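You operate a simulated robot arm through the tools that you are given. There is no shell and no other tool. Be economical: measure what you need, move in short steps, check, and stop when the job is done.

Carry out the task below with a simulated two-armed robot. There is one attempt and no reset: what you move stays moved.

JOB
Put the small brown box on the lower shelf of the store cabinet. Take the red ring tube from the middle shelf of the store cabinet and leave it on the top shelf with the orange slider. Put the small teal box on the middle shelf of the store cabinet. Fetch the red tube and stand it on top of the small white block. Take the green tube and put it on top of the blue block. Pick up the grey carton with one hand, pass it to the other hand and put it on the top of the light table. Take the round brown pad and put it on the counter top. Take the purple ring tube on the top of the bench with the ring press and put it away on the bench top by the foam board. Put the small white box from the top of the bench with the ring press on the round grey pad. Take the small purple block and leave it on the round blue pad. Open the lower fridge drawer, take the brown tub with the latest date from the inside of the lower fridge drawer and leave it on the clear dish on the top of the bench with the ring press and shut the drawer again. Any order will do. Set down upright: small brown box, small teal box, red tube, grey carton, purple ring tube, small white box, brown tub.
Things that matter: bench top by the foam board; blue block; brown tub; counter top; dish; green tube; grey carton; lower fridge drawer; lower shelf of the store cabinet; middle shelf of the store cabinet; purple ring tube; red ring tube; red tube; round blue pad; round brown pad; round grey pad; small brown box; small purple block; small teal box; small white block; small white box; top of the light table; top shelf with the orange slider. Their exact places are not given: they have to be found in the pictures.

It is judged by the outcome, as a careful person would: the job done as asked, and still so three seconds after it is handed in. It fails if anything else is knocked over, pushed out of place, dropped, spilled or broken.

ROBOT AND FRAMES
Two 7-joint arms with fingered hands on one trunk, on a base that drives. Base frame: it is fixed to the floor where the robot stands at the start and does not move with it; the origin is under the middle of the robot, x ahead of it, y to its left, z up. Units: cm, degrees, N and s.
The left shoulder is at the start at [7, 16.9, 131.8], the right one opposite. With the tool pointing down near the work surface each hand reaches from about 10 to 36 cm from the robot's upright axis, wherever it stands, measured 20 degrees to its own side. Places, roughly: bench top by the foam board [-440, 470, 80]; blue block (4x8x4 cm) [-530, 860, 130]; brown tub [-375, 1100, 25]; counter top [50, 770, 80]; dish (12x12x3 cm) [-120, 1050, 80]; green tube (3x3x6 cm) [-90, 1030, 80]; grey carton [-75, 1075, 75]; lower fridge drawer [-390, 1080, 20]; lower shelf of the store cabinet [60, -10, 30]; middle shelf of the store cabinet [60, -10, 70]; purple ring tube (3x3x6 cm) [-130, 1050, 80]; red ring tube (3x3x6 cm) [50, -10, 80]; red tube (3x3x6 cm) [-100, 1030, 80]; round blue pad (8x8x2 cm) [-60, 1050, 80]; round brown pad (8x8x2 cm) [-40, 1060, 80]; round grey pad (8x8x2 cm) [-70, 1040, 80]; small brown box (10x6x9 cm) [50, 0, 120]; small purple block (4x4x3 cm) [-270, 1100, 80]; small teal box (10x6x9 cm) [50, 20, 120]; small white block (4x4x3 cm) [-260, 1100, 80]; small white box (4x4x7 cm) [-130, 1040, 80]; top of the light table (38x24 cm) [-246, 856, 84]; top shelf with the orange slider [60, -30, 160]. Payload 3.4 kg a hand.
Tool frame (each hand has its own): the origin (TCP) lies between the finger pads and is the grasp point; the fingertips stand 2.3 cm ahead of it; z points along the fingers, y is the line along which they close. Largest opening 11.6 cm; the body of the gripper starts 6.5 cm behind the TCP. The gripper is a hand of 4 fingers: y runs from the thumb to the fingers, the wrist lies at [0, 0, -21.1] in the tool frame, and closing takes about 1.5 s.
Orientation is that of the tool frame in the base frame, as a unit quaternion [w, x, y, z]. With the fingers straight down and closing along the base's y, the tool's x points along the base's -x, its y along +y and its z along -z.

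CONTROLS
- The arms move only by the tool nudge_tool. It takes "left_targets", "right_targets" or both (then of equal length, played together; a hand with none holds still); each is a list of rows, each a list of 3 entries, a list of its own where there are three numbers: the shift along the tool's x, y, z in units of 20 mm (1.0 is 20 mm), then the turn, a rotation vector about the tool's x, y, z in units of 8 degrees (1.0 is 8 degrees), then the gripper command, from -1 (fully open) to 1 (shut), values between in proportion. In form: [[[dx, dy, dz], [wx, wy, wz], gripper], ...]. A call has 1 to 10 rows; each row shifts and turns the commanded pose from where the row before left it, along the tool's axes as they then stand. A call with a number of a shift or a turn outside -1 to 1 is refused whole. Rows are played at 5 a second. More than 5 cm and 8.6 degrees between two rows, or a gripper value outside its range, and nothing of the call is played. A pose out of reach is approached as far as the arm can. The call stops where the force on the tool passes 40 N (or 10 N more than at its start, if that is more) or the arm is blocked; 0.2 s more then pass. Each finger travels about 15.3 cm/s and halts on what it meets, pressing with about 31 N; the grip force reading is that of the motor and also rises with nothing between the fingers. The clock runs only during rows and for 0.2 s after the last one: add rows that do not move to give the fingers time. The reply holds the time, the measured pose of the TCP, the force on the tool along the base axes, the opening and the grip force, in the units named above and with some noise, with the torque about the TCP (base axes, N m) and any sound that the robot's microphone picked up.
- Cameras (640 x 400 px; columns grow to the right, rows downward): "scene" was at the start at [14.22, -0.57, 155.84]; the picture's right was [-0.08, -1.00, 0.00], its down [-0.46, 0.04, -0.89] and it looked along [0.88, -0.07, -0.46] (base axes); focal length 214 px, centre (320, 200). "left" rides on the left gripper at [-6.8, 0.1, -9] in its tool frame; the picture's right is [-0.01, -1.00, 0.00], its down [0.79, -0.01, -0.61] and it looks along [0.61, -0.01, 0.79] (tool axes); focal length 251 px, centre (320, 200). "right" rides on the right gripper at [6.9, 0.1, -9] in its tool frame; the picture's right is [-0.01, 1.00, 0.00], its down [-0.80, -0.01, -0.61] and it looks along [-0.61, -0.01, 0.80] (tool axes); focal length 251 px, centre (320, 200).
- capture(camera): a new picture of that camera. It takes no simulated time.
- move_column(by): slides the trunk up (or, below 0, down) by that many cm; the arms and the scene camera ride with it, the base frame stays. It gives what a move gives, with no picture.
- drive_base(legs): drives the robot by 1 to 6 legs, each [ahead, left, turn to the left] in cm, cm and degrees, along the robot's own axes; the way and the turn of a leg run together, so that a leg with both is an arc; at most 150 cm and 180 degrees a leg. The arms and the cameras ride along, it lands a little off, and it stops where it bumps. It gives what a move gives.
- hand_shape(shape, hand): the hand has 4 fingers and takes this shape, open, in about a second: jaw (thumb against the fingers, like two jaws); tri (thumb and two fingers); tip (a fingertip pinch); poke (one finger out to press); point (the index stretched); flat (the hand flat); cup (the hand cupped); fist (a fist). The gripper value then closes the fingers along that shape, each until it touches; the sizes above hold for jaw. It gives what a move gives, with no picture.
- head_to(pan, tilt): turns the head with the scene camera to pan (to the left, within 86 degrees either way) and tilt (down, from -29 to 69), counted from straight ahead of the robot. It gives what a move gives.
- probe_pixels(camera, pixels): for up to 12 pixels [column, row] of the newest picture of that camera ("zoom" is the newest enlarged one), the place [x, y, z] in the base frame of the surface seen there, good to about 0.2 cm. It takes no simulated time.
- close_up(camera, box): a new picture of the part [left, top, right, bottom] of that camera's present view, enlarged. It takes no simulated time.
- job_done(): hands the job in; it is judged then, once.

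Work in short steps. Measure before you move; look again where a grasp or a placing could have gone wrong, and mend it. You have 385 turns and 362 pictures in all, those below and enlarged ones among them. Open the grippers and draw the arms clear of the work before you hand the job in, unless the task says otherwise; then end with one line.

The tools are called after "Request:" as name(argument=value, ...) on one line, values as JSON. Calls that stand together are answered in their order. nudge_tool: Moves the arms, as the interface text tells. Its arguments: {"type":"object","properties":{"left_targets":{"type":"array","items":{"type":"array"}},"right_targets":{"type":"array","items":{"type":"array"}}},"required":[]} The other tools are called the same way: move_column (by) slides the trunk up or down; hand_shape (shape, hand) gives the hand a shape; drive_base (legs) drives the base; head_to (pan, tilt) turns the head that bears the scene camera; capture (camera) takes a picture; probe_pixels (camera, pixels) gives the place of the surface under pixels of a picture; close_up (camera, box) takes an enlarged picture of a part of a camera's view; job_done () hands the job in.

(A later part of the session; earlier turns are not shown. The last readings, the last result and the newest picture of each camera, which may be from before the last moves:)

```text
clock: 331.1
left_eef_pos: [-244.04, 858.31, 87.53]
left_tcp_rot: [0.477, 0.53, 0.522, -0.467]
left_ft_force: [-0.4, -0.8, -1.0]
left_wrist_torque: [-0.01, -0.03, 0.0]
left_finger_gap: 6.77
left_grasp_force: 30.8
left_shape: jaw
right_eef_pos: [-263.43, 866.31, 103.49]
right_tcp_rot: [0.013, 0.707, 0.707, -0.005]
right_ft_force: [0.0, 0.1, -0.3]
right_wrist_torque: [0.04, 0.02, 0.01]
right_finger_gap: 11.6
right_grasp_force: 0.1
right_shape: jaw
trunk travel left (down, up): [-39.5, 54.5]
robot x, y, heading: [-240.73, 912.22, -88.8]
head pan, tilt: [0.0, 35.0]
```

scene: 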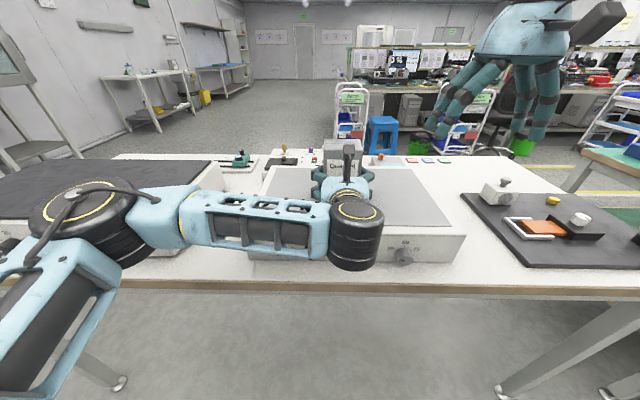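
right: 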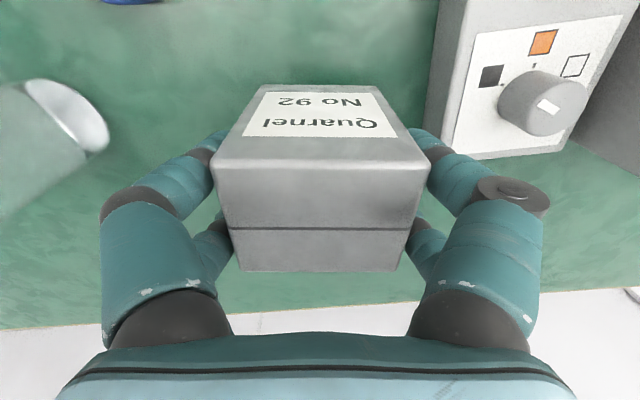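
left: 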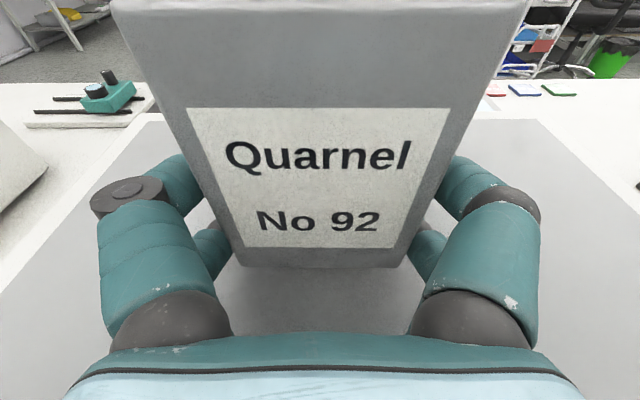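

Continue down in 0.2 cm steps.

Request:
nudge_tool(left_targets=[[[0.1, 0, 0.01], [0, 0, 0], 1], [[0.1, 0, 0.01], [0, 0, 0], 1], [[0.1, 0, 0.01], [0, 0, 0], 1], [[0, 0, 0], [0, 0, 0], 1]])

Request:
capture(camera="left")

```text
clock: 332.1
left_eef_pos: [-243.87, 858.41, 87.18]
left_tcp_rot: [0.479, 0.528, 0.522, -0.469]
left_ft_force: [-1.5, -4.2, 14.1]
left_wrist_torque: [-0.25, 0.64, 0.1]
left_finger_gap: 6.8
left_grasp_force: 31.0
left_shape: jaw
right_eef_pos: [-263.5, 866.37, 103.62]
right_tcp_rot: [0.014, 0.707, 0.707, -0.005]
right_ft_force: [-0.7, 0.0, -0.4]
right_wrist_torque: [0.01, -0.03, 0.03]
right_finger_gap: 11.59
right_grasp_force: 0.1
right_shape: jaw
trunk travel left (down, up): [-39.5, 54.5]
robot x, y, heading: [-240.69, 911.97, -88.9]
head pan, tilt: [0.0, 35.0]
```

```text
254 pictures are left
```

left: 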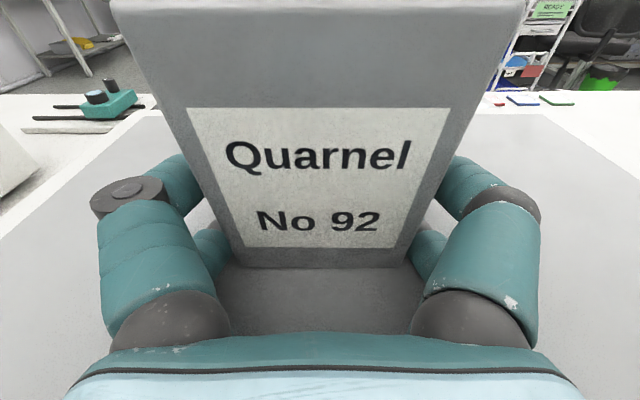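

Fingers rest on the panel with the carton ≈0.5 cm above; release smoothly.

Request:
nudge_tool(left_targets=[[[0, 0, 0], [0, 0, 0], -0.2], [[0, 0, 0], [0, 0, 0], -0.4], [[0, 0, 0], [0, 0, 0], -0.7], [[0, 0, 0], [0, 0, 0], -1], [[0, 0, 0], [0, 0, 0], -1]])

Request:
capture(camera="left")

```text
clock: 333.3
left_eef_pos: [-243.71, 858.64, 87.06]
left_tcp_rot: [0.478, 0.528, 0.522, -0.469]
left_ft_force: [9.0, 3.8, 21.1]
left_wrist_torque: [-0.25, 0.78, -0.05]
left_finger_gap: 11.47
left_grasp_force: 0.2
left_shape: jaw
right_eef_pos: [-263.17, 866.72, 103.81]
right_tcp_rot: [0.014, 0.707, 0.707, -0.009]
right_ft_force: [0.3, 0.2, 0.0]
right_wrist_torque: [0.0, -0.02, -0.01]
right_finger_gap: 11.57
right_grasp_force: 0.0
right_shape: jaw
trunk travel left (down, up): [-39.5, 54.5]
robot x, y, heading: [-240.67, 912.04, -89.1]
head pan, tilt: [0.0, 35.0]
```

```text
253 pictures are left
```

left: 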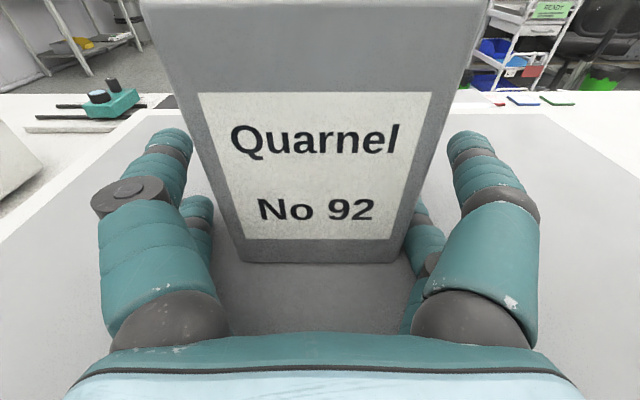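

Carton stands. Raise 0.4 cm to relieve the fingers, then back straight out.

Request:
nudge_tool(left_targets=[[[-0.1, 0, 0], [0, 0, 0], -1], [[-0.1, 0, 0], [0, 0, 0], -1], [[-0.1, 0, 0], [0, 0, 0], -1], [[0, 0, 0], [0, 0, 0], -1]])

Request:
capture(camera="left")

```text
clock: 334.3
left_eef_pos: [-244.07, 858.44, 87.48]
left_tcp_rot: [0.477, 0.531, 0.522, -0.468]
left_ft_force: [-0.4, 0.4, -0.8]
left_wrist_torque: [-0.02, 0.0, 0.02]
left_finger_gap: 11.59
left_grasp_force: 0.1
left_shape: jaw
right_eef_pos: [-263.45, 866.23, 103.64]
right_tcp_rot: [0.013, 0.707, 0.707, -0.006]
right_ft_force: [-0.5, 0.4, 0.2]
right_wrist_torque: [-0.02, -0.01, 0.01]
right_finger_gap: 11.56
right_grasp_force: 0.0
right_shape: jaw
trunk travel left (down, up): [-39.5, 54.5]
robot x, y, heading: [-240.59, 912.53, -88.9]
head pan, tilt: [0.0, 35.0]
```

```text
252 pictures are left
```

left: 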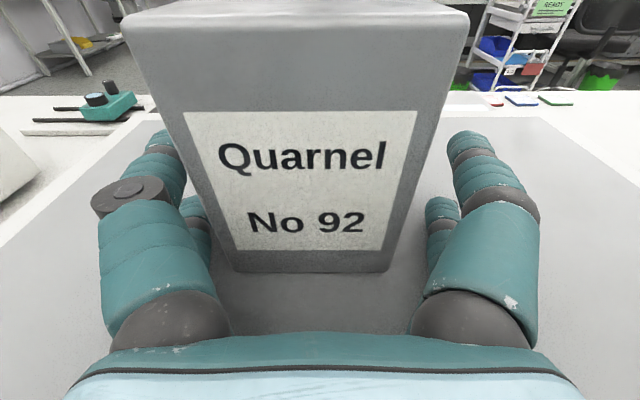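

Forces are zero and the carton stands free, slightly nearer the left fingers. Back away straight with the base.

Request:
drive_base(legs=[[-30, 0, 0]])

Request:
capture(camera="scene")

```text
clock: 336.4
left_eef_pos: [-244.68, 888.37, 87.54]
left_tcp_rot: [0.478, 0.529, 0.521, -0.469]
left_ft_force: [0.0, -0.1, -0.5]
left_wrist_torque: [0.02, -0.03, 0.02]
left_finger_gap: 11.59
left_grasp_force: 0.1
left_shape: jaw
right_eef_pos: [-264.11, 896.28, 103.46]
right_tcp_rot: [0.014, 0.708, 0.706, -0.006]
right_ft_force: [-0.2, 0.4, -0.5]
right_wrist_torque: [-0.01, 0.01, -0.01]
right_finger_gap: 11.6
right_grasp_force: 0.1
right_shape: jaw
trunk travel left (down, up): [-39.5, 54.5]
robot x, y, heading: [-241.17, 942.09, -89.0]
head pan, tilt: [0.0, 35.0]
```

```text
251 pictures are left
```

scene: 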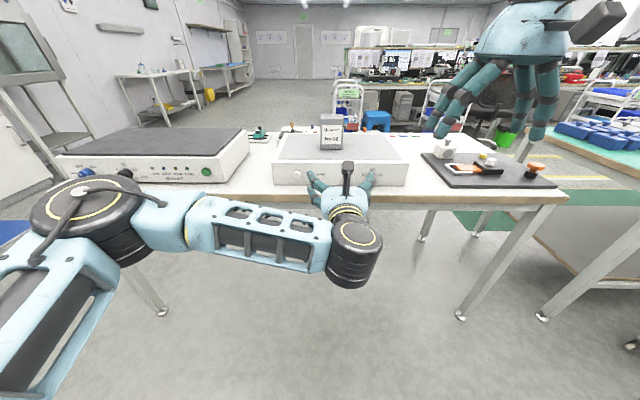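

Carton delivered. Return both arms to the working posture (hands down, in front), column up.

Request:
nudge_tool(left_targets=[[[0, 0.9, -1], [0, 1, 0], -1], [[0, 0.9, -1], [0, 1, 0], -1], [[0, 0.9, -1], [0, 1, 0], -1], [[0.2, 0.9, -1], [0, 1, 0], -1], [[0.6, 0.9, -0.6], [0, 1, 0], -1], [[0.6, 0.9, -0.5], [0, 1, 0], -1], [[0.8, 0.9, -0.3], [0, 1, 0], -1], [[0.9, 0.9, 0], [0, 1, 0], -1], [[1, 0.9, 0], [0, 1, 0], -1], [[1, 0.9, 0], [0, 1, 0], -1]], right_targets=[[[0.65, 0.5, 1], [0, 0, 0], -1], [[0.65, 0.5, 1], [0, 0, 0], -1], [[0.65, 0.5, 1], [0, 0, 0], -1], [[0.65, 0.5, 1], [0, 0, 0], -1], [[0.65, 0.5, 1], [0, 0, 0], -1], [[0.65, 0.5, 1], [0, 0, 0], -1], [[0.65, 0.5, 1], [0, 0, 0], -1], [[0.65, 0.5, 1], [0, 0, 0], -1], [[0.65, 0.5, 1], [0, 0, 0], -1], [[0.65, 0.5, 1], [0, 0, 0], -1]])

Request:
move_column(by=40)

Request:
drive_base(legs=[[0, 0, 179]])

Request:
head_to(pan=0, tilt=30)

Request:
capture(camera="scene")

```text
clock: 338.6
left_eef_pos: [-226.7, 906.39, 87.24]
left_tcp_rot: [0.03, 0.707, 0.707, -0.017]
left_ft_force: [-0.4, 0.0, 0.0]
left_wrist_torque: [0.0, 0.02, 0.0]
left_finger_gap: 11.58
left_grasp_force: 0.0
left_shape: jaw
right_eef_pos: [-253.96, 908.7, 83.41]
right_tcp_rot: [0.014, 0.708, 0.706, -0.006]
right_ft_force: [-0.1, -0.5, 0.4]
right_wrist_torque: [0.01, -0.03, 0.0]
right_finger_gap: 11.58
right_grasp_force: 0.2
right_shape: jaw
trunk travel left (down, up): [-39.5, 54.5]
robot x, y, heading: [-241.13, 942.12, -89.2]
head pan, tilt: [0.0, 35.0]
```

```text
clock: 342.4
left_eef_pos: [-226.84, 906.39, 127.24]
left_tcp_rot: [0.03, 0.708, 0.706, -0.018]
left_ft_force: [0.2, -0.4, 0.1]
left_wrist_torque: [0.01, 0.0, 0.02]
left_finger_gap: 11.6
left_grasp_force: 0.0
left_shape: jaw
right_eef_pos: [-254.01, 908.65, 123.29]
right_tcp_rot: [0.013, 0.708, 0.706, -0.006]
right_ft_force: [-0.1, -0.1, 0.5]
right_wrist_torque: [-0.02, 0.02, 0.0]
right_finger_gap: 11.59
right_grasp_force: 0.1
right_shape: jaw
trunk travel left (down, up): [-79.5, 14.5]
robot x, y, heading: [-241.05, 942.36, -89.0]
head pan, tilt: [0.0, 35.0]
```

```text
clock: 350.0
left_eef_pos: [-252.5, 979.07, 127.34]
left_tcp_rot: [0.019, -0.677, 0.735, 0.029]
left_ft_force: [-0.2, -0.5, 0.5]
left_wrist_torque: [-0.01, -0.04, 0.04]
left_finger_gap: 11.59
left_grasp_force: 0.0
left_shape: jaw
right_eef_pos: [-225.61, 974.7, 123.46]
right_tcp_rot: [0.006, -0.677, 0.736, 0.014]
right_ft_force: [-1.0, -1.0, -1.0]
right_wrist_torque: [0.03, 0.01, -0.01]
right_finger_gap: 11.59
right_grasp_force: 0.1
right_shape: jaw
trunk travel left (down, up): [-79.5, 14.5]
robot x, y, heading: [-241.03, 942.36, 86.4]
head pan, tilt: [0.0, 35.0]
```

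```text
clock: 350.6
left_eef_pos: [-252.46, 979.13, 127.15]
left_tcp_rot: [0.02, -0.678, 0.734, 0.03]
left_ft_force: [0.5, -0.6, 0.4]
left_wrist_torque: [0.0, 0.0, 0.0]
left_finger_gap: 11.59
left_grasp_force: 0.1
left_shape: jaw
right_eef_pos: [-225.56, 974.58, 123.29]
right_tcp_rot: [0.006, -0.677, 0.735, 0.013]
right_ft_force: [0.2, -0.1, -0.5]
right_wrist_torque: [-0.02, -0.01, -0.01]
right_finger_gap: 11.6
right_grasp_force: 0.0
right_shape: jaw
trunk travel left (down, up): [-79.5, 14.5]
robot x, y, heading: [-240.8, 942.71, 86.4]
head pan, tilt: [0.0, 30.0]
```

```text
250 pictures are left
```

scene: 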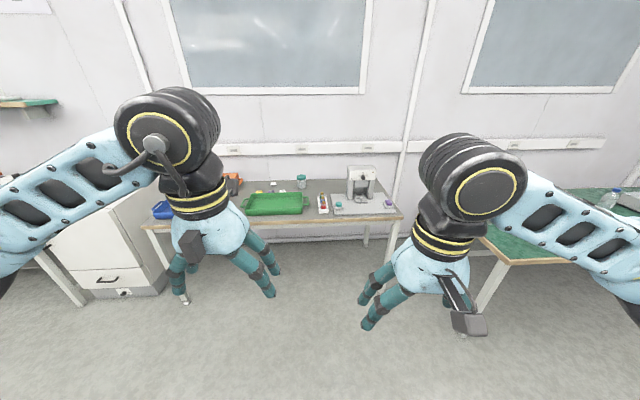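

Fridge and the second bench are ahead. Correct heading, approach 50 cm and look at the bench top.

Request:
drive_base(legs=[[0, 0, 3.5], [55, 20, 0]])

Request:
head_to(pan=0, tilt=42)

Request:
capture(camera="scene")

```text
clock: 354.4
left_eef_pos: [-274.7, 1032.78, 127.23]
left_tcp_rot: [0.018, -0.7, 0.714, 0.03]
left_ft_force: [0.6, -0.4, 0.5]
left_wrist_torque: [-0.03, 0.0, -0.01]
left_finger_gap: 11.61
left_grasp_force: 0.1
left_shape: jaw
right_eef_pos: [-247.72, 1030.03, 123.49]
right_tcp_rot: [0.006, -0.7, 0.714, 0.014]
right_ft_force: [-0.3, 0.0, -0.8]
right_wrist_torque: [0.0, -0.01, -0.01]
right_finger_gap: 11.58
right_grasp_force: 0.0
right_shape: jaw
trunk travel left (down, up): [-79.5, 14.5]
robot x, y, heading: [-261.48, 997.06, 90.1]
head pan, tilt: [0.0, 30.0]
```

```text
clock: 355.1
left_eef_pos: [-274.87, 1033.0, 127.23]
left_tcp_rot: [0.019, -0.7, 0.713, 0.03]
left_ft_force: [0.0, -0.4, -0.4]
left_wrist_torque: [-0.01, 0.01, -0.03]
left_finger_gap: 11.58
left_grasp_force: 0.1
left_shape: jaw
right_eef_pos: [-247.67, 1030.25, 123.4]
right_tcp_rot: [0.007, -0.701, 0.713, 0.012]
right_ft_force: [0.0, -0.4, 0.1]
right_wrist_torque: [-0.02, 0.03, 0.01]
right_finger_gap: 11.57
right_grasp_force: 0.0
right_shape: jaw
trunk travel left (down, up): [-79.5, 14.5]
robot x, y, heading: [-260.93, 997.15, 89.8]
head pan, tilt: [0.0, 42.0]
```

```text
249 pictures are left
```

scene: 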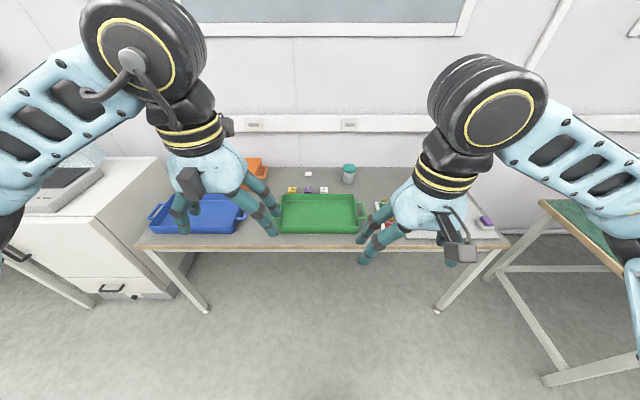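

Small blocks lie behind the green tray. Enlarge.

Request:
close_up(camera="scene", box=[250, 155, 400, 250])

Request:
probe_pixels(camera="scene", pixels=[[310, 188], [324, 187], [293, 188], [308, 173], [310, 193], [320, 195], [285, 195], [360, 198], [320, 248], [349, 172], [350, 205], [300, 215]])

```text
4.21 times, centred on (325, 202) of scene
```

zoom: 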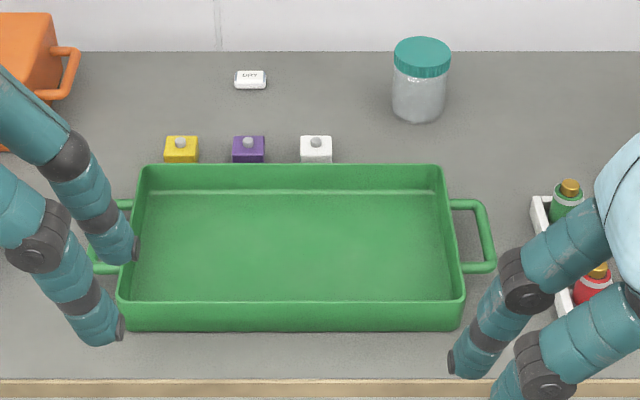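

```text
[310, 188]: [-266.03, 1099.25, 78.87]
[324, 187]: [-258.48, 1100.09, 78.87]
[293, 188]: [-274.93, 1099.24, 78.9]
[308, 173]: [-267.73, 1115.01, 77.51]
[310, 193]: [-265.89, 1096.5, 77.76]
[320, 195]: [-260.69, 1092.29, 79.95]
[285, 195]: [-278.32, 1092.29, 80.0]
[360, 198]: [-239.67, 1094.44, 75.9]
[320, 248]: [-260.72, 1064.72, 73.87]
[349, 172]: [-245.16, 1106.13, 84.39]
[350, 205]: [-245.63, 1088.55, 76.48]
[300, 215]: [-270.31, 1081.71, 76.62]
```

Purple block centre ≈(−266,1098.5), white block ≈(−258.4,1098.6), tops z≈78.9, tray wall z=80 just in front. Drive in and stretch the left arm over the purple block.

Request:
drive_base(legs=[[49, -9, 0]])

Request:
nudge_tool(left_targets=[[[-1, 0, 0], [0, 0.5, 0], -0.2], [[-1, 0, 0], [0, 0, 0], -0.2], [[-1, 0, 0], [0, 0, 0], -0.2], [[-1, 0, 0], [0, 0, 0], -0.2], [[-1, 0, 0.5], [0, 0, 0], -0.2], [[-1, 0, 1], [0, 0, 0], -0.2], [[-1, 0, 1], [0, 0, 0], -0.2], [[-0.5, 0, 1], [0, 0, 0], -0.2], [[0, 0, 1], [0, 0, 0], -0.2], [[0, 0, 1], [0, 0, 0], -0.2]])

Request:
capture(camera="left")

```text
clock: 358.0
left_eef_pos: [-266.69, 1081.25, 127.25]
left_tcp_rot: [0.019, -0.706, 0.707, 0.032]
left_ft_force: [-0.1, -0.2, 0.2]
left_wrist_torque: [0.01, -0.04, -0.01]
left_finger_gap: 11.59
left_grasp_force: 0.0
left_shape: jaw
right_eef_pos: [-239.58, 1078.74, 123.45]
right_tcp_rot: [0.007, -0.705, 0.709, 0.013]
right_ft_force: [-0.1, -1.0, 0.0]
right_wrist_torque: [0.03, -0.01, -0.01]
right_finger_gap: 11.59
right_grasp_force: 0.0
right_shape: jaw
trunk travel left (down, up): [-79.5, 14.5]
robot x, y, heading: [-252.3, 1045.47, 90.6]
head pan, tilt: [0.0, 42.0]
```

```text
clock: 360.2
left_eef_pos: [-266.95, 1096.31, 116.15]
left_tcp_rot: [-0.007, -0.707, 0.707, 0.007]
left_ft_force: [0.3, 0.5, -0.1]
left_wrist_torque: [-0.01, -0.02, 0.01]
left_finger_gap: 7.01
left_grasp_force: 0.0
left_shape: jaw
right_eef_pos: [-239.68, 1079.02, 123.36]
right_tcp_rot: [0.006, -0.706, 0.708, 0.012]
right_ft_force: [0.4, 0.7, 0.2]
right_wrist_torque: [0.01, 0.02, 0.04]
right_finger_gap: 11.61
right_grasp_force: 0.0
right_shape: jaw
trunk travel left (down, up): [-79.5, 14.5]
robot x, y, heading: [-252.58, 1045.59, 90.8]
head pan, tilt: [0.0, 42.0]
```

```text
247 pictures are left
```

left: 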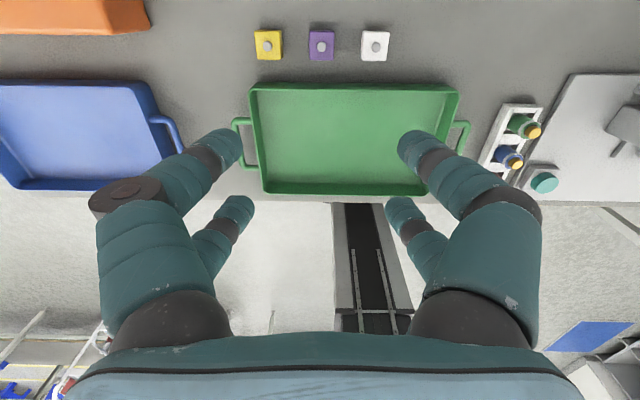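

Request:
probe_pixels(camera="left", pixels=[[321, 38], [312, 45], [331, 45], [321, 57], [321, 46], [375, 38], [366, 45], [385, 45], [375, 58], [375, 46], [268, 46], [320, 80]])

Request:
close_up(camera="left", box=[240, 15, 410, 105])

```text
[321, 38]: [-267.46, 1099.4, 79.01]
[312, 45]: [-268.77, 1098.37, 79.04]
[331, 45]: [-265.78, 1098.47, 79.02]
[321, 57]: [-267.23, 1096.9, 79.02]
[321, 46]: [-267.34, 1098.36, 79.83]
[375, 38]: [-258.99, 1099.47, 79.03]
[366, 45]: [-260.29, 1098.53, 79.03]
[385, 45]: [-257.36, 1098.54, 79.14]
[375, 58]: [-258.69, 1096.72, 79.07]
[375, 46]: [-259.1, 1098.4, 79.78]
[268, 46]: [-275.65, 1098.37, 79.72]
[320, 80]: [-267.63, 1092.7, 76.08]
```

```text
3.76 times, centred on (325, 60) of left
```

zoom: 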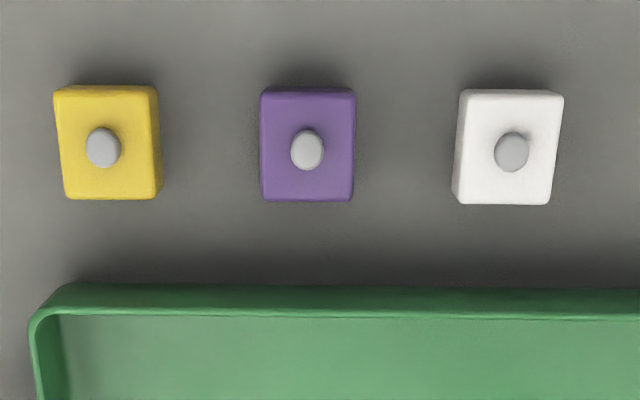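

Purple block centre (−267.2,1098.4), 3.4 cm wide, neighbours 5 cm away; use a narrower opening. Go above it and descend partway.

Request:
nudge_tool(left_targets=[[[-0.55, 0.06, 1], [0, 0, 0], 0], [[-0.55, 0.06, 1], [0, 0, 0], 0], [[0, 0, 1], [0, 0, 0], 0], [[0, 0, 1], [0, 0, 0], 0], [[0, 0, 1], [0, 0, 0], 0], [[0, 0, 1], [0, 0, 0], 0], [[0, 0, 1], [0, 0, 0], 0], [[0, 0, 1], [0, 0, 0], 0], [[0, 0, 1], [0, 0, 0], 0], [[0, 0, 1], [0, 0, 0], 0]])

Request:
nudge_tool(left_targets=[[[0, 0, 1], [0, 0, 0], 0], [[0, 0, 1], [0, 0, 0], 0], [[0, 0, 1], [0, 0, 0], 0]])

Request:
capture(camera="left")

```text
clock: 362.4
left_eef_pos: [-267.42, 1098.55, 96.28]
left_tcp_rot: [-0.006, -0.706, 0.708, 0.006]
left_ft_force: [0.7, -0.8, -0.9]
left_wrist_torque: [-0.05, 0.01, 0.01]
left_finger_gap: 5.85
left_grasp_force: 0.1
left_shape: jaw
right_eef_pos: [-239.55, 1078.95, 123.35]
right_tcp_rot: [0.006, -0.706, 0.708, 0.013]
right_ft_force: [0.0, 0.1, -1.1]
right_wrist_torque: [-0.01, 0.03, 0.01]
right_finger_gap: 11.6
right_grasp_force: 0.1
right_shape: jaw
trunk travel left (down, up): [-79.5, 14.5]
robot x, y, heading: [-252.42, 1045.24, 91.0]
head pan, tilt: [0.0, 42.0]
```

```text
clock: 363.2
left_eef_pos: [-267.37, 1098.48, 90.44]
left_tcp_rot: [-0.005, -0.706, 0.708, 0.006]
left_ft_force: [-0.4, -0.1, 0.5]
left_wrist_torque: [-0.02, 0.03, 0.0]
left_finger_gap: 5.87
left_grasp_force: 0.1
left_shape: jaw
right_eef_pos: [-239.59, 1079.0, 123.3]
right_tcp_rot: [0.006, -0.706, 0.708, 0.013]
right_ft_force: [0.4, 0.3, 0.0]
right_wrist_torque: [0.03, -0.03, 0.03]
right_finger_gap: 11.59
right_grasp_force: 0.0
right_shape: jaw
trunk travel left (down, up): [-79.5, 14.5]
robot x, y, heading: [-252.25, 1045.49, 90.7]
head pan, tilt: [0.0, 42.0]
```

```text
245 pictures are left
```

left: 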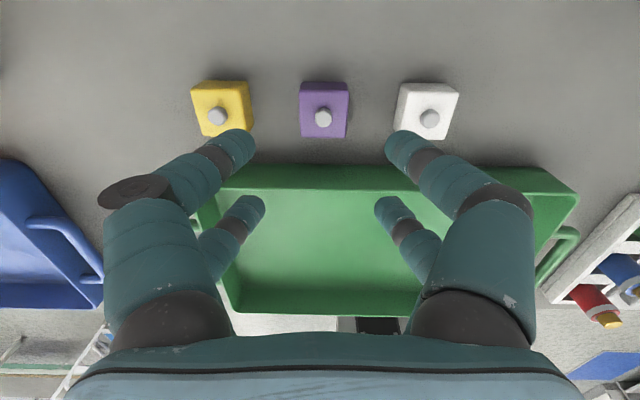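

Aligned (column 324). Shift 0.3 cm and descend 11.7 cm, then close.

Request:
nudge_tool(left_targets=[[[0, -0.14, 1], [0, 0, 0], 0], [[0, 0, 1], [0, 0, 0], 0], [[0, 0, 1], [0, 0, 0], 0], [[0, 0, 1], [0, 0, 0], 0], [[0, 0, 1], [0, 0, 0], 0], [[0, 0, 0.8], [0, 0, 0], 0], [[0, 0, 0], [0, 0, 0], 0.3], [[0, 0, 0], [0, 0, 0], 1], [[0, 0, 0], [0, 0, 0], 1], [[0, 0, 0], [0, 0, 0], 1]])

Request:
capture(camera="left")

```text
clock: 365.4
left_eef_pos: [-267.69, 1098.43, 78.73]
left_tcp_rot: [-0.006, -0.706, 0.708, 0.005]
left_ft_force: [0.7, 0.0, -0.1]
left_wrist_torque: [0.0, 0.01, -0.04]
left_finger_gap: 3.36
left_grasp_force: 30.8
left_shape: jaw
right_eef_pos: [-239.54, 1078.8, 123.26]
right_tcp_rot: [0.006, -0.706, 0.708, 0.013]
right_ft_force: [0.1, -0.9, -0.6]
right_wrist_torque: [0.01, -0.01, 0.01]
right_finger_gap: 11.6
right_grasp_force: 0.2
right_shape: jaw
trunk travel left (down, up): [-79.5, 14.5]
robot x, y, heading: [-251.97, 1045.53, 90.7]
head pan, tilt: [0.0, 42.0]
```

```text
244 pictures are left
```

left: 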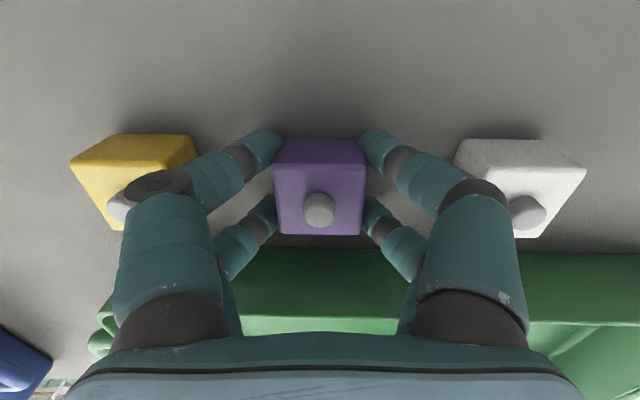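

Good grip. Lift 26 cm, back out, and drive to the ring-press bench.

Request:
nudge_tool(left_targets=[[[0, 0, -0.6], [0, 0, 0], 1], [[0, 0, -1], [0, 0, 0], 1], [[0, 0, -1], [0, 0, 0], 1], [[0, 0, -1], [0, 0, 0], 1], [[0, 0, -1], [0, 0, 0], 1], [[0, 0, -1], [0, 0, 0], 1], [[0, 0, -1], [0, 0, 0], 1], [[0, 0, -1], [0, 0, 0], 1], [[0, 0, -1], [0, 0, 0], 1], [[0, 0, -1], [0, 0, 0], 1]])

Request:
nudge_tool(left_targets=[[[0, 0, -1], [0, 0, 0], 1], [[0, 0, -1], [0, 0, 0], 1], [[0, 0, -1], [0, 0, 0], 1], [[0, 0, -1], [0, 0, 0], 1]])

Request:
drive_base(legs=[[-95, 0, -0.7], [0, -150, 0], [0, -55, 0]])

Request:
capture(camera="left")

```text
clock: 367.6
left_eef_pos: [-267.11, 1098.26, 97.93]
left_tcp_rot: [-0.007, -0.707, 0.708, 0.006]
left_ft_force: [-0.9, -0.4, -0.4]
left_wrist_torque: [-0.01, 0.01, -0.03]
left_finger_gap: 3.33
left_grasp_force: 31.1
left_shape: jaw
right_eef_pos: [-239.64, 1078.88, 123.34]
right_tcp_rot: [0.006, -0.706, 0.708, 0.014]
right_ft_force: [-0.3, 0.3, 0.1]
right_wrist_torque: [0.03, 0.01, 0.01]
right_finger_gap: 11.61
right_grasp_force: 0.1
right_shape: jaw
trunk travel left (down, up): [-79.5, 14.5]
robot x, y, heading: [-252.21, 1045.72, 91.0]
head pan, tilt: [0.0, 42.0]
```

```text
clock: 368.6
left_eef_pos: [-266.97, 1098.27, 105.85]
left_tcp_rot: [-0.006, -0.706, 0.708, 0.006]
left_ft_force: [-0.4, 0.6, -0.6]
left_wrist_torque: [0.02, -0.04, -0.01]
left_finger_gap: 3.38
left_grasp_force: 31.3
left_shape: jaw
right_eef_pos: [-239.64, 1078.86, 123.3]
right_tcp_rot: [0.006, -0.706, 0.708, 0.014]
right_ft_force: [0.6, 0.7, 0.4]
right_wrist_torque: [0.01, 0.03, 0.02]
right_finger_gap: 11.62
right_grasp_force: 0.0
right_shape: jaw
trunk travel left (down, up): [-79.5, 14.5]
robot x, y, heading: [-251.97, 1045.59, 90.8]
head pan, tilt: [0.0, 42.0]
```

```text
clock: 383.5
left_eef_pos: [-57.08, 1001.33, 105.79]
left_tcp_rot: [-0.007, -0.688, 0.725, 0.006]
left_ft_force: [0.0, -0.6, -0.3]
left_wrist_torque: [-0.03, -0.01, -0.02]
left_finger_gap: 3.31
left_grasp_force: 31.1
left_shape: jaw
right_eef_pos: [-30.78, 980.65, 123.32]
right_tcp_rot: [0.006, -0.688, 0.726, 0.013]
right_ft_force: [0.6, -1.4, 0.0]
right_wrist_torque: [0.02, -0.01, 0.01]
right_finger_gap: 11.59
right_grasp_force: 0.0
right_shape: jaw
trunk travel left (down, up): [-79.5, 14.5]
robot x, y, heading: [-45.3, 947.65, 88.1]
head pan, tilt: [0.0, 42.0]
```

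```text
243 pictures are left
```

left: 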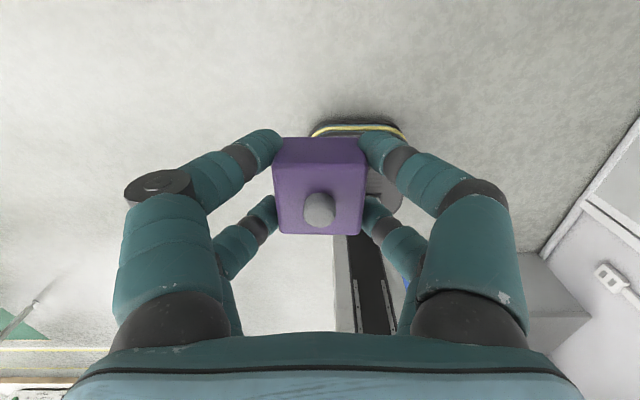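

Turn +1.9°, then 50 ahead and 2 left to bring the block over the blue pad (−60.9,1051.3).

Request:
drive_base(legs=[[0, 0, 1.9], [50.2, 2, 0]])

Request:
capture(camera="left")

```text
clock: 386.8
left_eef_pos: [-60.9, 1051.37, 105.85]
left_tcp_rot: [-0.006, -0.702, 0.712, 0.006]
left_ft_force: [-0.6, -0.1, -1.4]
left_wrist_torque: [0.04, 0.02, -0.01]
left_finger_gap: 3.34
left_grasp_force: 31.2
left_shape: jaw
right_eef_pos: [-33.78, 1031.5, 123.38]
right_tcp_rot: [0.006, -0.701, 0.713, 0.013]
right_ft_force: [0.1, -0.6, 0.4]
right_wrist_torque: [0.0, 0.0, -0.01]
right_finger_gap: 11.55
right_grasp_force: 0.0
right_shape: jaw
trunk travel left (down, up): [-79.5, 14.5]
robot x, y, heading: [-47.01, 998.29, 90.1]
head pan, tilt: [0.0, 42.0]
```

```text
242 pictures are left
```

left: 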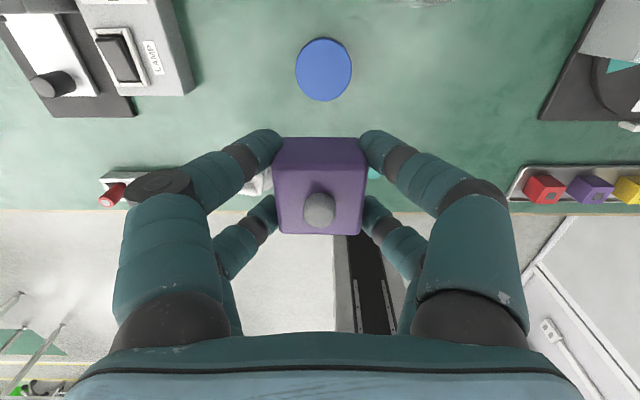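

Pad centre matches (323,69). Descend 24.6 cm to contact.

Request:
probe_pixels(camera="left", pixels=[[297, 69], [351, 69], [323, 39], [323, 100]])

Request:
nudge_tool(left_targets=[[[0, 0, 1], [0, 0, 0], 1], [[0, 0, 1], [0, 0, 0], 1], [[0, 0, 1], [0, 0, 0], 1], [[0, 0, 1], [0, 0, 0], 1], [[0, 0, 1], [0, 0, 0], 1], [[0, 0, 1], [0, 0, 0], 1], [[0, 0, 1], [0, 0, 0], 1], [[0, 0, 1], [0, 0, 0], 1], [[0, 0, 1], [0, 0, 0], 1], [[0, 0, 1], [0, 0, 0], 1]])

Request:
capture(camera="left")

```text
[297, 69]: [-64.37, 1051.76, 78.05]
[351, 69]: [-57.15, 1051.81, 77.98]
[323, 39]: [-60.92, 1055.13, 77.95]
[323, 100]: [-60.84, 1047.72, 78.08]
```

```text
clock: 389.0
left_eef_pos: [-61.19, 1051.53, 85.73]
left_tcp_rot: [-0.006, -0.702, 0.712, 0.005]
left_ft_force: [-0.6, -0.7, -1.3]
left_wrist_torque: [0.03, 0.01, 0.0]
left_finger_gap: 3.34
left_grasp_force: 31.1
left_shape: jaw
right_eef_pos: [-33.83, 1031.72, 123.33]
right_tcp_rot: [0.005, -0.701, 0.713, 0.013]
right_ft_force: [-0.2, 1.0, 0.8]
right_wrist_torque: [0.01, 0.01, 0.0]
right_finger_gap: 11.57
right_grasp_force: 0.0
right_shape: jaw
trunk travel left (down, up): [-79.5, 14.5]
robot x, y, heading: [-47.1, 998.62, 89.9]
head pan, tilt: [0.0, 42.0]
```

```text
241 pictures are left
```

left: 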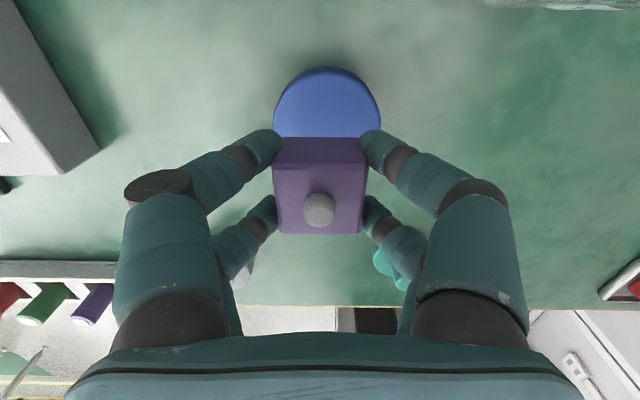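

Shift 0.3 cm, lower 4.9 cm, release, and rise.

Request:
nudge_tool(left_targets=[[[0, -0.15, 1], [0, 0, 0], 1], [[0, 0, 0.9], [0, 0, 0], 1], [[0, 0, 0.4], [0, 0, 0], 1], [[0, 0, 0.15], [0, 0, 0], 1], [[0, 0, 0], [0, 0, 0], 0.4], [[0, 0, 0], [0, 0, 0], 0.1], [[0, 0, 0], [0, 0, 0], -0.1], [[0, 0, 0], [0, 0, 0], -0.1]])

Request:
nudge_tool(left_targets=[[[0, 0, -0.5], [0, 0, 0], -0.1], [[0, 0, -1], [0, 0, 0], -0.1], [[0, 0, -1], [0, 0, 0], -0.1], [[0, 0, -1], [0, 0, 0], -0.5], [[0, 0, -1], [0, 0, 0], -1], [[0, 0, -1], [0, 0, 0], -1], [[0, 0, -1], [0, 0, 0], -1], [[0, 0, -1], [0, 0, 0], -1]])

Request:
capture(camera="left")

```text
clock: 390.8
left_eef_pos: [-61.11, 1051.54, 80.91]
left_tcp_rot: [-0.006, -0.702, 0.713, 0.006]
left_ft_force: [-0.8, -0.7, 0.5]
left_wrist_torque: [-0.01, 0.02, 0.03]
left_finger_gap: 6.34
left_grasp_force: 0.1
left_shape: jaw
right_eef_pos: [-33.86, 1031.6, 123.33]
right_tcp_rot: [0.006, -0.701, 0.713, 0.012]
right_ft_force: [-0.5, -0.1, -0.8]
right_wrist_torque: [0.0, 0.0, 0.0]
right_finger_gap: 11.62
right_grasp_force: 0.0
right_shape: jaw
trunk travel left (down, up): [-79.5, 14.5]
robot x, y, heading: [-47.29, 998.56, 90.1]
head pan, tilt: [0.0, 42.0]
```

```text
clock: 392.6
left_eef_pos: [-60.76, 1051.58, 96.03]
left_tcp_rot: [-0.006, -0.702, 0.712, 0.006]
left_ft_force: [1.0, -0.3, -0.4]
left_wrist_torque: [-0.02, -0.02, 0.02]
left_finger_gap: 11.6
left_grasp_force: 0.1
left_shape: jaw
right_eef_pos: [-33.79, 1031.52, 123.48]
right_tcp_rot: [0.006, -0.701, 0.713, 0.013]
right_ft_force: [-0.3, -0.2, -0.1]
right_wrist_torque: [0.0, 0.0, 0.03]
right_finger_gap: 11.62
right_grasp_force: 0.0
right_shape: jaw
trunk travel left (down, up): [-79.5, 14.5]
robot x, y, heading: [-47.13, 998.05, 89.8]
head pan, tilt: [0.0, 42.0]
```

```text
240 pictures are left
```

left: 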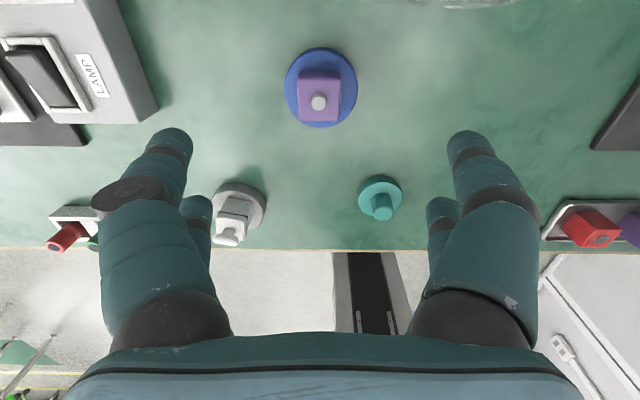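

Purple block sits on the blue pad. Now the tube rack: pull the left arm back 20 cm and drive 33 cm left to look at it from above.

Request:
nudge_tool(left_targets=[[[1, 0, -0.5], [0, 0, 0], -1], [[1, 0, -0.5], [0, 0, 0], -1], [[1, 0, -0.5], [0, 0, 0], -1], [[1, 0, 0], [0, 0, 0], -1], [[1, 0, 0], [0, 0, 0], -1], [[1, 0, 0], [0, 0, 0], -1], [[1, 0, 0], [0, 0, 0], -1], [[1, 0, 0], [0, 0, 0], -1], [[1, 0, 0], [0, 0, 0], -1], [[1, 0, 0], [0, 0, 0], -1]])

Request:
drive_base(legs=[[0, 34, 0]])

Request:
capture(camera="left")

Request:
head_to(pan=10, tilt=60)

Request:
capture(camera="scene")

```text
clock: 394.8
left_eef_pos: [-61.07, 1031.4, 98.96]
left_tcp_rot: [-0.006, -0.702, 0.712, 0.006]
left_ft_force: [0.5, 0.1, 0.0]
left_wrist_torque: [0.02, 0.0, 0.01]
left_finger_gap: 11.59
left_grasp_force: 0.1
left_shape: jaw
right_eef_pos: [-33.79, 1031.63, 123.41]
right_tcp_rot: [0.006, -0.701, 0.713, 0.013]
right_ft_force: [1.0, -0.3, -0.8]
right_wrist_torque: [-0.01, 0.0, 0.0]
right_finger_gap: 11.58
right_grasp_force: 0.0
right_shape: jaw
trunk travel left (down, up): [-79.5, 14.5]
robot x, y, heading: [-47.59, 998.14, 89.8]
head pan, tilt: [0.0, 42.0]
```

```text
clock: 397.1
left_eef_pos: [-95.34, 1031.27, 98.98]
left_tcp_rot: [-0.008, -0.702, 0.712, 0.006]
left_ft_force: [0.6, -0.3, -0.1]
left_wrist_torque: [0.0, 0.0, 0.05]
left_finger_gap: 11.6
left_grasp_force: 0.0
left_shape: jaw
right_eef_pos: [-67.97, 1031.42, 123.33]
right_tcp_rot: [0.005, -0.701, 0.713, 0.014]
right_ft_force: [-0.6, -0.4, 0.6]
right_wrist_torque: [0.03, 0.0, 0.01]
right_finger_gap: 11.6
right_grasp_force: 0.0
right_shape: jaw
trunk travel left (down, up): [-79.5, 14.5]
robot x, y, heading: [-81.47, 998.24, 89.9]
head pan, tilt: [0.0, 42.0]
```

```text
239 pictures are left
```

left: 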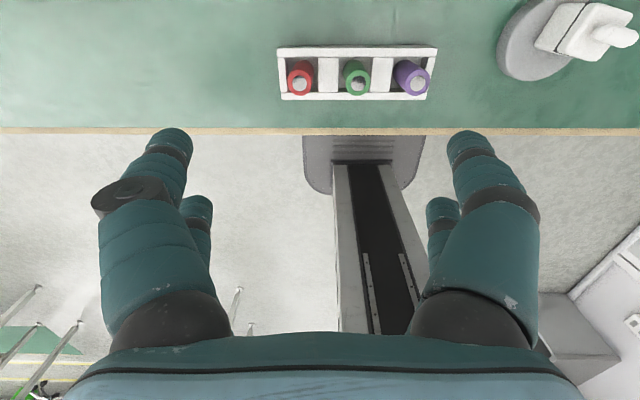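

```text
clock: 397.9
left_eef_pos: [-95.54, 1031.29, 98.89]
left_tcp_rot: [-0.006, -0.702, 0.712, 0.006]
left_ft_force: [-0.3, -0.1, -0.6]
left_wrist_torque: [0.0, 0.0, 0.01]
left_finger_gap: 11.59
left_grasp_force: 0.1
left_shape: jaw
right_eef_pos: [-68.18, 1031.64, 123.25]
right_tcp_rot: [0.006, -0.701, 0.713, 0.013]
right_ft_force: [-0.2, -0.7, -0.5]
right_wrist_torque: [-0.02, 0.0, -0.01]
right_finger_gap: 11.61
right_grasp_force: 0.1
right_shape: jaw
trunk travel left (down, up): [-79.5, 14.5]
robot x, y, heading: [-81.48, 998.26, 89.8]
head pan, tilt: [10.0, 60.0]
```

```text
238 pictures are left
```

scene: 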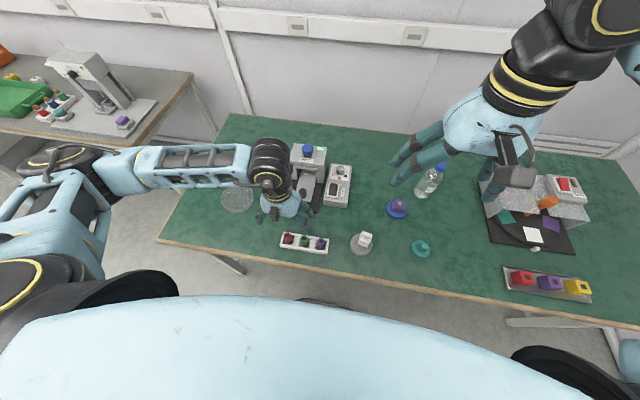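

Enlarge the rack in the left camera and measure the tubes.

Request:
close_up(camera="left", box=[265, 35, 445, 135])

Request:
probe_pixels(camera="zoom", pixels=[[120, 125], [100, 140], [150, 140], [125, 180], [320, 130], [300, 145], [345, 145], [330, 180], [220, 130], [60, 130], [200, 50], [200, 215]])

```text
3.56 times, centred on (355, 85) of left
```

zoom: 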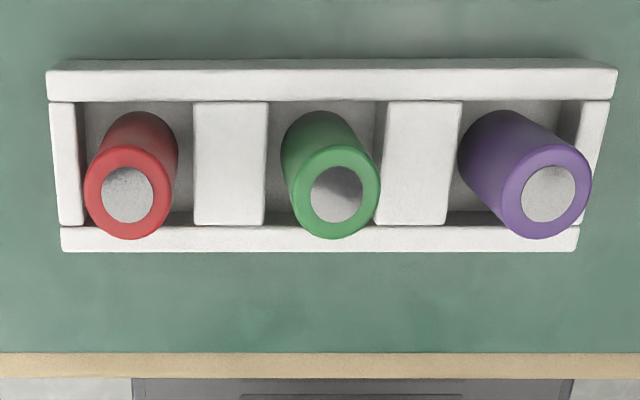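

```text
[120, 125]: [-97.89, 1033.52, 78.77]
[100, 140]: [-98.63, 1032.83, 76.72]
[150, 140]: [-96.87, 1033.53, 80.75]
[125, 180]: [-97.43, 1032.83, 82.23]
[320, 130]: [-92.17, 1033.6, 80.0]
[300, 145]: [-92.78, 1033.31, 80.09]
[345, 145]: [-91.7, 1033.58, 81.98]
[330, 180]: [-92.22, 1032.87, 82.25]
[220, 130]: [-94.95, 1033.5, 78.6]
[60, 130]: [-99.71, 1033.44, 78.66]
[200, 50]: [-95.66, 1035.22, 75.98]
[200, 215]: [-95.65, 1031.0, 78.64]
```

Red tube centre (−97.4,1032.5), top z=82.25, rack top 78.65; green is only 5.3 cm away. Closing along Y avoids the neighbours: try turning the left tool 90°.

Request:
nudge_tool(left_targets=[[[0, 0, 0], [0, 0, -1], -0.3], [[0, 0, 0], [0, 0, -1], -0.3], [[0, 0, 0], [0, 0, -1], -0.3], [[0, 0, 0], [0, 0, -1], -0.3], [[0, 0, 0], [0, 0, -1], -0.3], [[0, 0, 0], [0, 0, -1], -0.3], [[0, 0, 0], [0, 0, -1], -0.3], [[0, 0, 0], [0, 0, -1], -0.3], [[0, 0, 0], [0, 0, -1], -0.3], [[0, 0, 0], [0, 0, -1], -0.3]])

Request:
capture(camera="left")

```text
clock: 400.1
left_eef_pos: [-95.19, 1031.41, 98.82]
left_tcp_rot: [0.001, 0.996, -0.093, -0.009]
left_ft_force: [0.0, -0.3, 0.0]
left_wrist_torque: [-0.01, -0.03, -0.03]
left_finger_gap: 7.58
left_grasp_force: 0.2
left_shape: jaw
right_eef_pos: [-68.16, 1031.8, 123.31]
right_tcp_rot: [0.005, -0.701, 0.713, 0.013]
right_ft_force: [0.6, -0.6, -0.3]
right_wrist_torque: [-0.02, 0.0, -0.03]
right_finger_gap: 11.56
right_grasp_force: 0.1
right_shape: jaw
trunk travel left (down, up): [-79.5, 14.5]
robot x, y, heading: [-81.32, 998.48, 90.3]
head pan, tilt: [10.0, 60.0]
```

```text
236 pictures are left
```

left: 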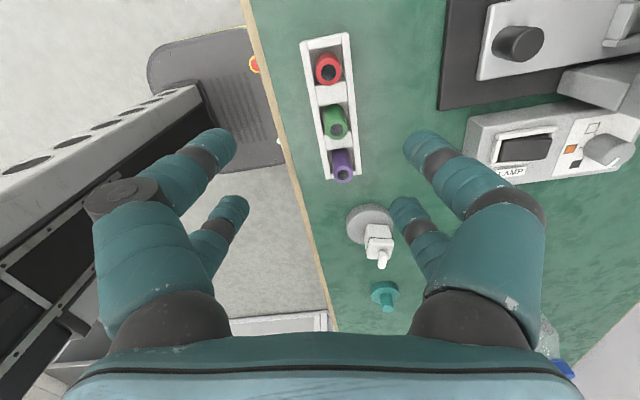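

Works. Finish the turn and move over the red tube.

Request:
nudge_tool(left_targets=[[[0, 0, 0], [0, 0, -1], -0.3], [[0, 0, 0], [0, 0, -0.33], -0.3], [[-0.55, -0.28, 1], [0, 0, 0], -0.3], [[-0.55, -0.28, 1], [0, 0, 0], -0.3], [[0, 0, 1], [0, 0, 0], -0.3]])

Request:
capture(camera="left")

```text
clock: 401.3
left_eef_pos: [-97.65, 1032.6, 92.79]
left_tcp_rot: [0.0, 1.0, -0.003, -0.008]
left_ft_force: [-0.1, 0.6, 0.9]
left_wrist_torque: [0.02, 0.0, 0.01]
left_finger_gap: 7.58
left_grasp_force: 0.1
left_shape: jaw
right_eef_pos: [-68.0, 1031.58, 123.4]
right_tcp_rot: [0.006, -0.701, 0.713, 0.013]
right_ft_force: [-0.6, -0.3, 0.3]
right_wrist_torque: [0.01, 0.02, 0.0]
right_finger_gap: 11.6
right_grasp_force: 0.1
right_shape: jaw
trunk travel left (down, up): [-79.5, 14.5]
robot x, y, heading: [-81.28, 998.08, 90.1]
head pan, tilt: [10.0, 60.0]
```

```text
235 pictures are left
```

left: 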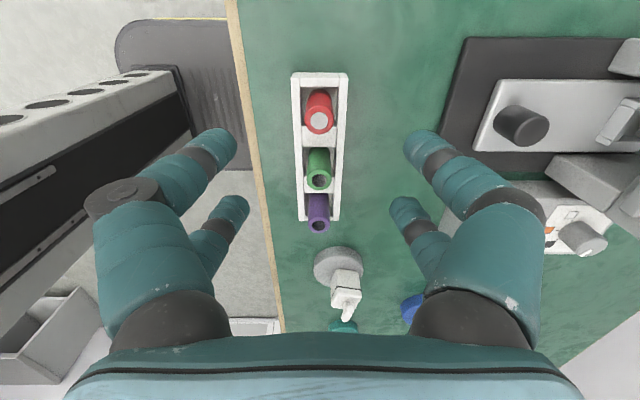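

Red tube centred. Descend 11.5 cm (tips just above the rack top) and close.

Request:
nudge_tool(left_targets=[[[0, 0, 1], [0, 0, 0], -0.3], [[0, 0, 1], [0, 0, 0], -0.3], [[0, 0, 1], [0, 0, 0], -0.3], [[0, 0, 1], [0, 0, 0], -0.3], [[0, 0, 1], [0, 0, 0], -0.3], [[0, 0, 0.75], [0, 0, 0], -0.3], [[0, 0, 0], [0, 0, 0], 0], [[0, 0, 0], [0, 0, 0], 0.3]])

Request:
capture(camera="left")

```text
clock: 403.1
left_eef_pos: [-97.8, 1032.34, 81.35]
left_tcp_rot: [0.0, 1.0, -0.002, -0.009]
left_ft_force: [-0.4, 0.3, 0.0]
left_wrist_torque: [0.0, 0.0, -0.02]
left_finger_gap: 4.12
left_grasp_force: 0.1
left_shape: jaw
right_eef_pos: [-68.1, 1031.49, 123.29]
right_tcp_rot: [0.006, -0.701, 0.713, 0.013]
right_ft_force: [0.6, 0.6, -0.4]
right_wrist_torque: [-0.03, 0.03, -0.02]
right_finger_gap: 11.6
right_grasp_force: 0.0
right_shape: jaw
trunk travel left (down, up): [-79.5, 14.5]
robot x, y, heading: [-81.29, 998.24, 90.2]
head pan, tilt: [10.0, 60.0]
```

```text
234 pictures are left
```

left: 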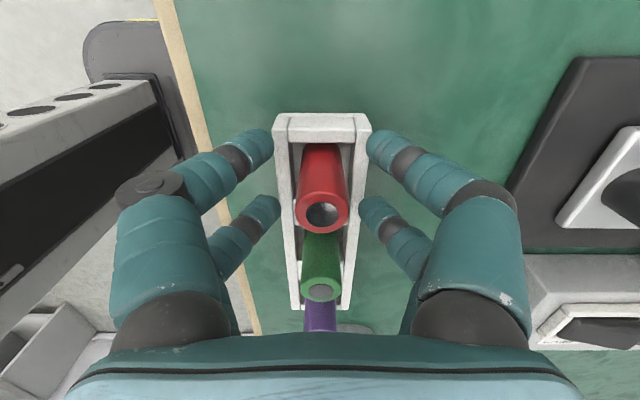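

Centred between the four fingers. Close fully.

Request:
nudge_tool(left_targets=[[[0.1, 0, 0], [0, 0, 0], 0.5], [[0, 0, 0], [0, 0, 0], 0.7], [[0, 0, 0], [0, 0, 0], 1], [[0, 0, 0], [0, 0, 0], 1], [[0, 0, 0], [0, 0, 0], 1], [[0, 0, 0], [0, 0, 0], 1]])

Request:
capture(camera="left")

```text
clock: 404.5
left_eef_pos: [-97.62, 1032.52, 81.24]
left_tcp_rot: [0.0, 1.0, -0.001, -0.009]
left_ft_force: [-0.7, 0.2, 0.6]
left_wrist_torque: [0.01, -0.01, 0.01]
left_finger_gap: 0.0
left_grasp_force: 31.1
left_shape: jaw
right_eef_pos: [-68.09, 1031.53, 123.37]
right_tcp_rot: [0.005, -0.701, 0.713, 0.013]
right_ft_force: [0.1, 0.3, 0.1]
right_wrist_torque: [-0.01, -0.01, 0.0]
right_finger_gap: 11.58
right_grasp_force: 0.0
right_shape: jaw
trunk travel left (down, up): [-79.5, 14.5]
robot x, y, heading: [-81.42, 998.7, 90.0]
head pan, tilt: [10.0, 60.0]
```

```text
233 pictures are left
```

left: 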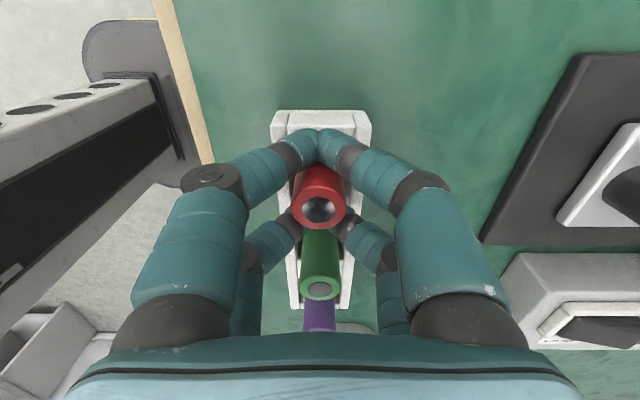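

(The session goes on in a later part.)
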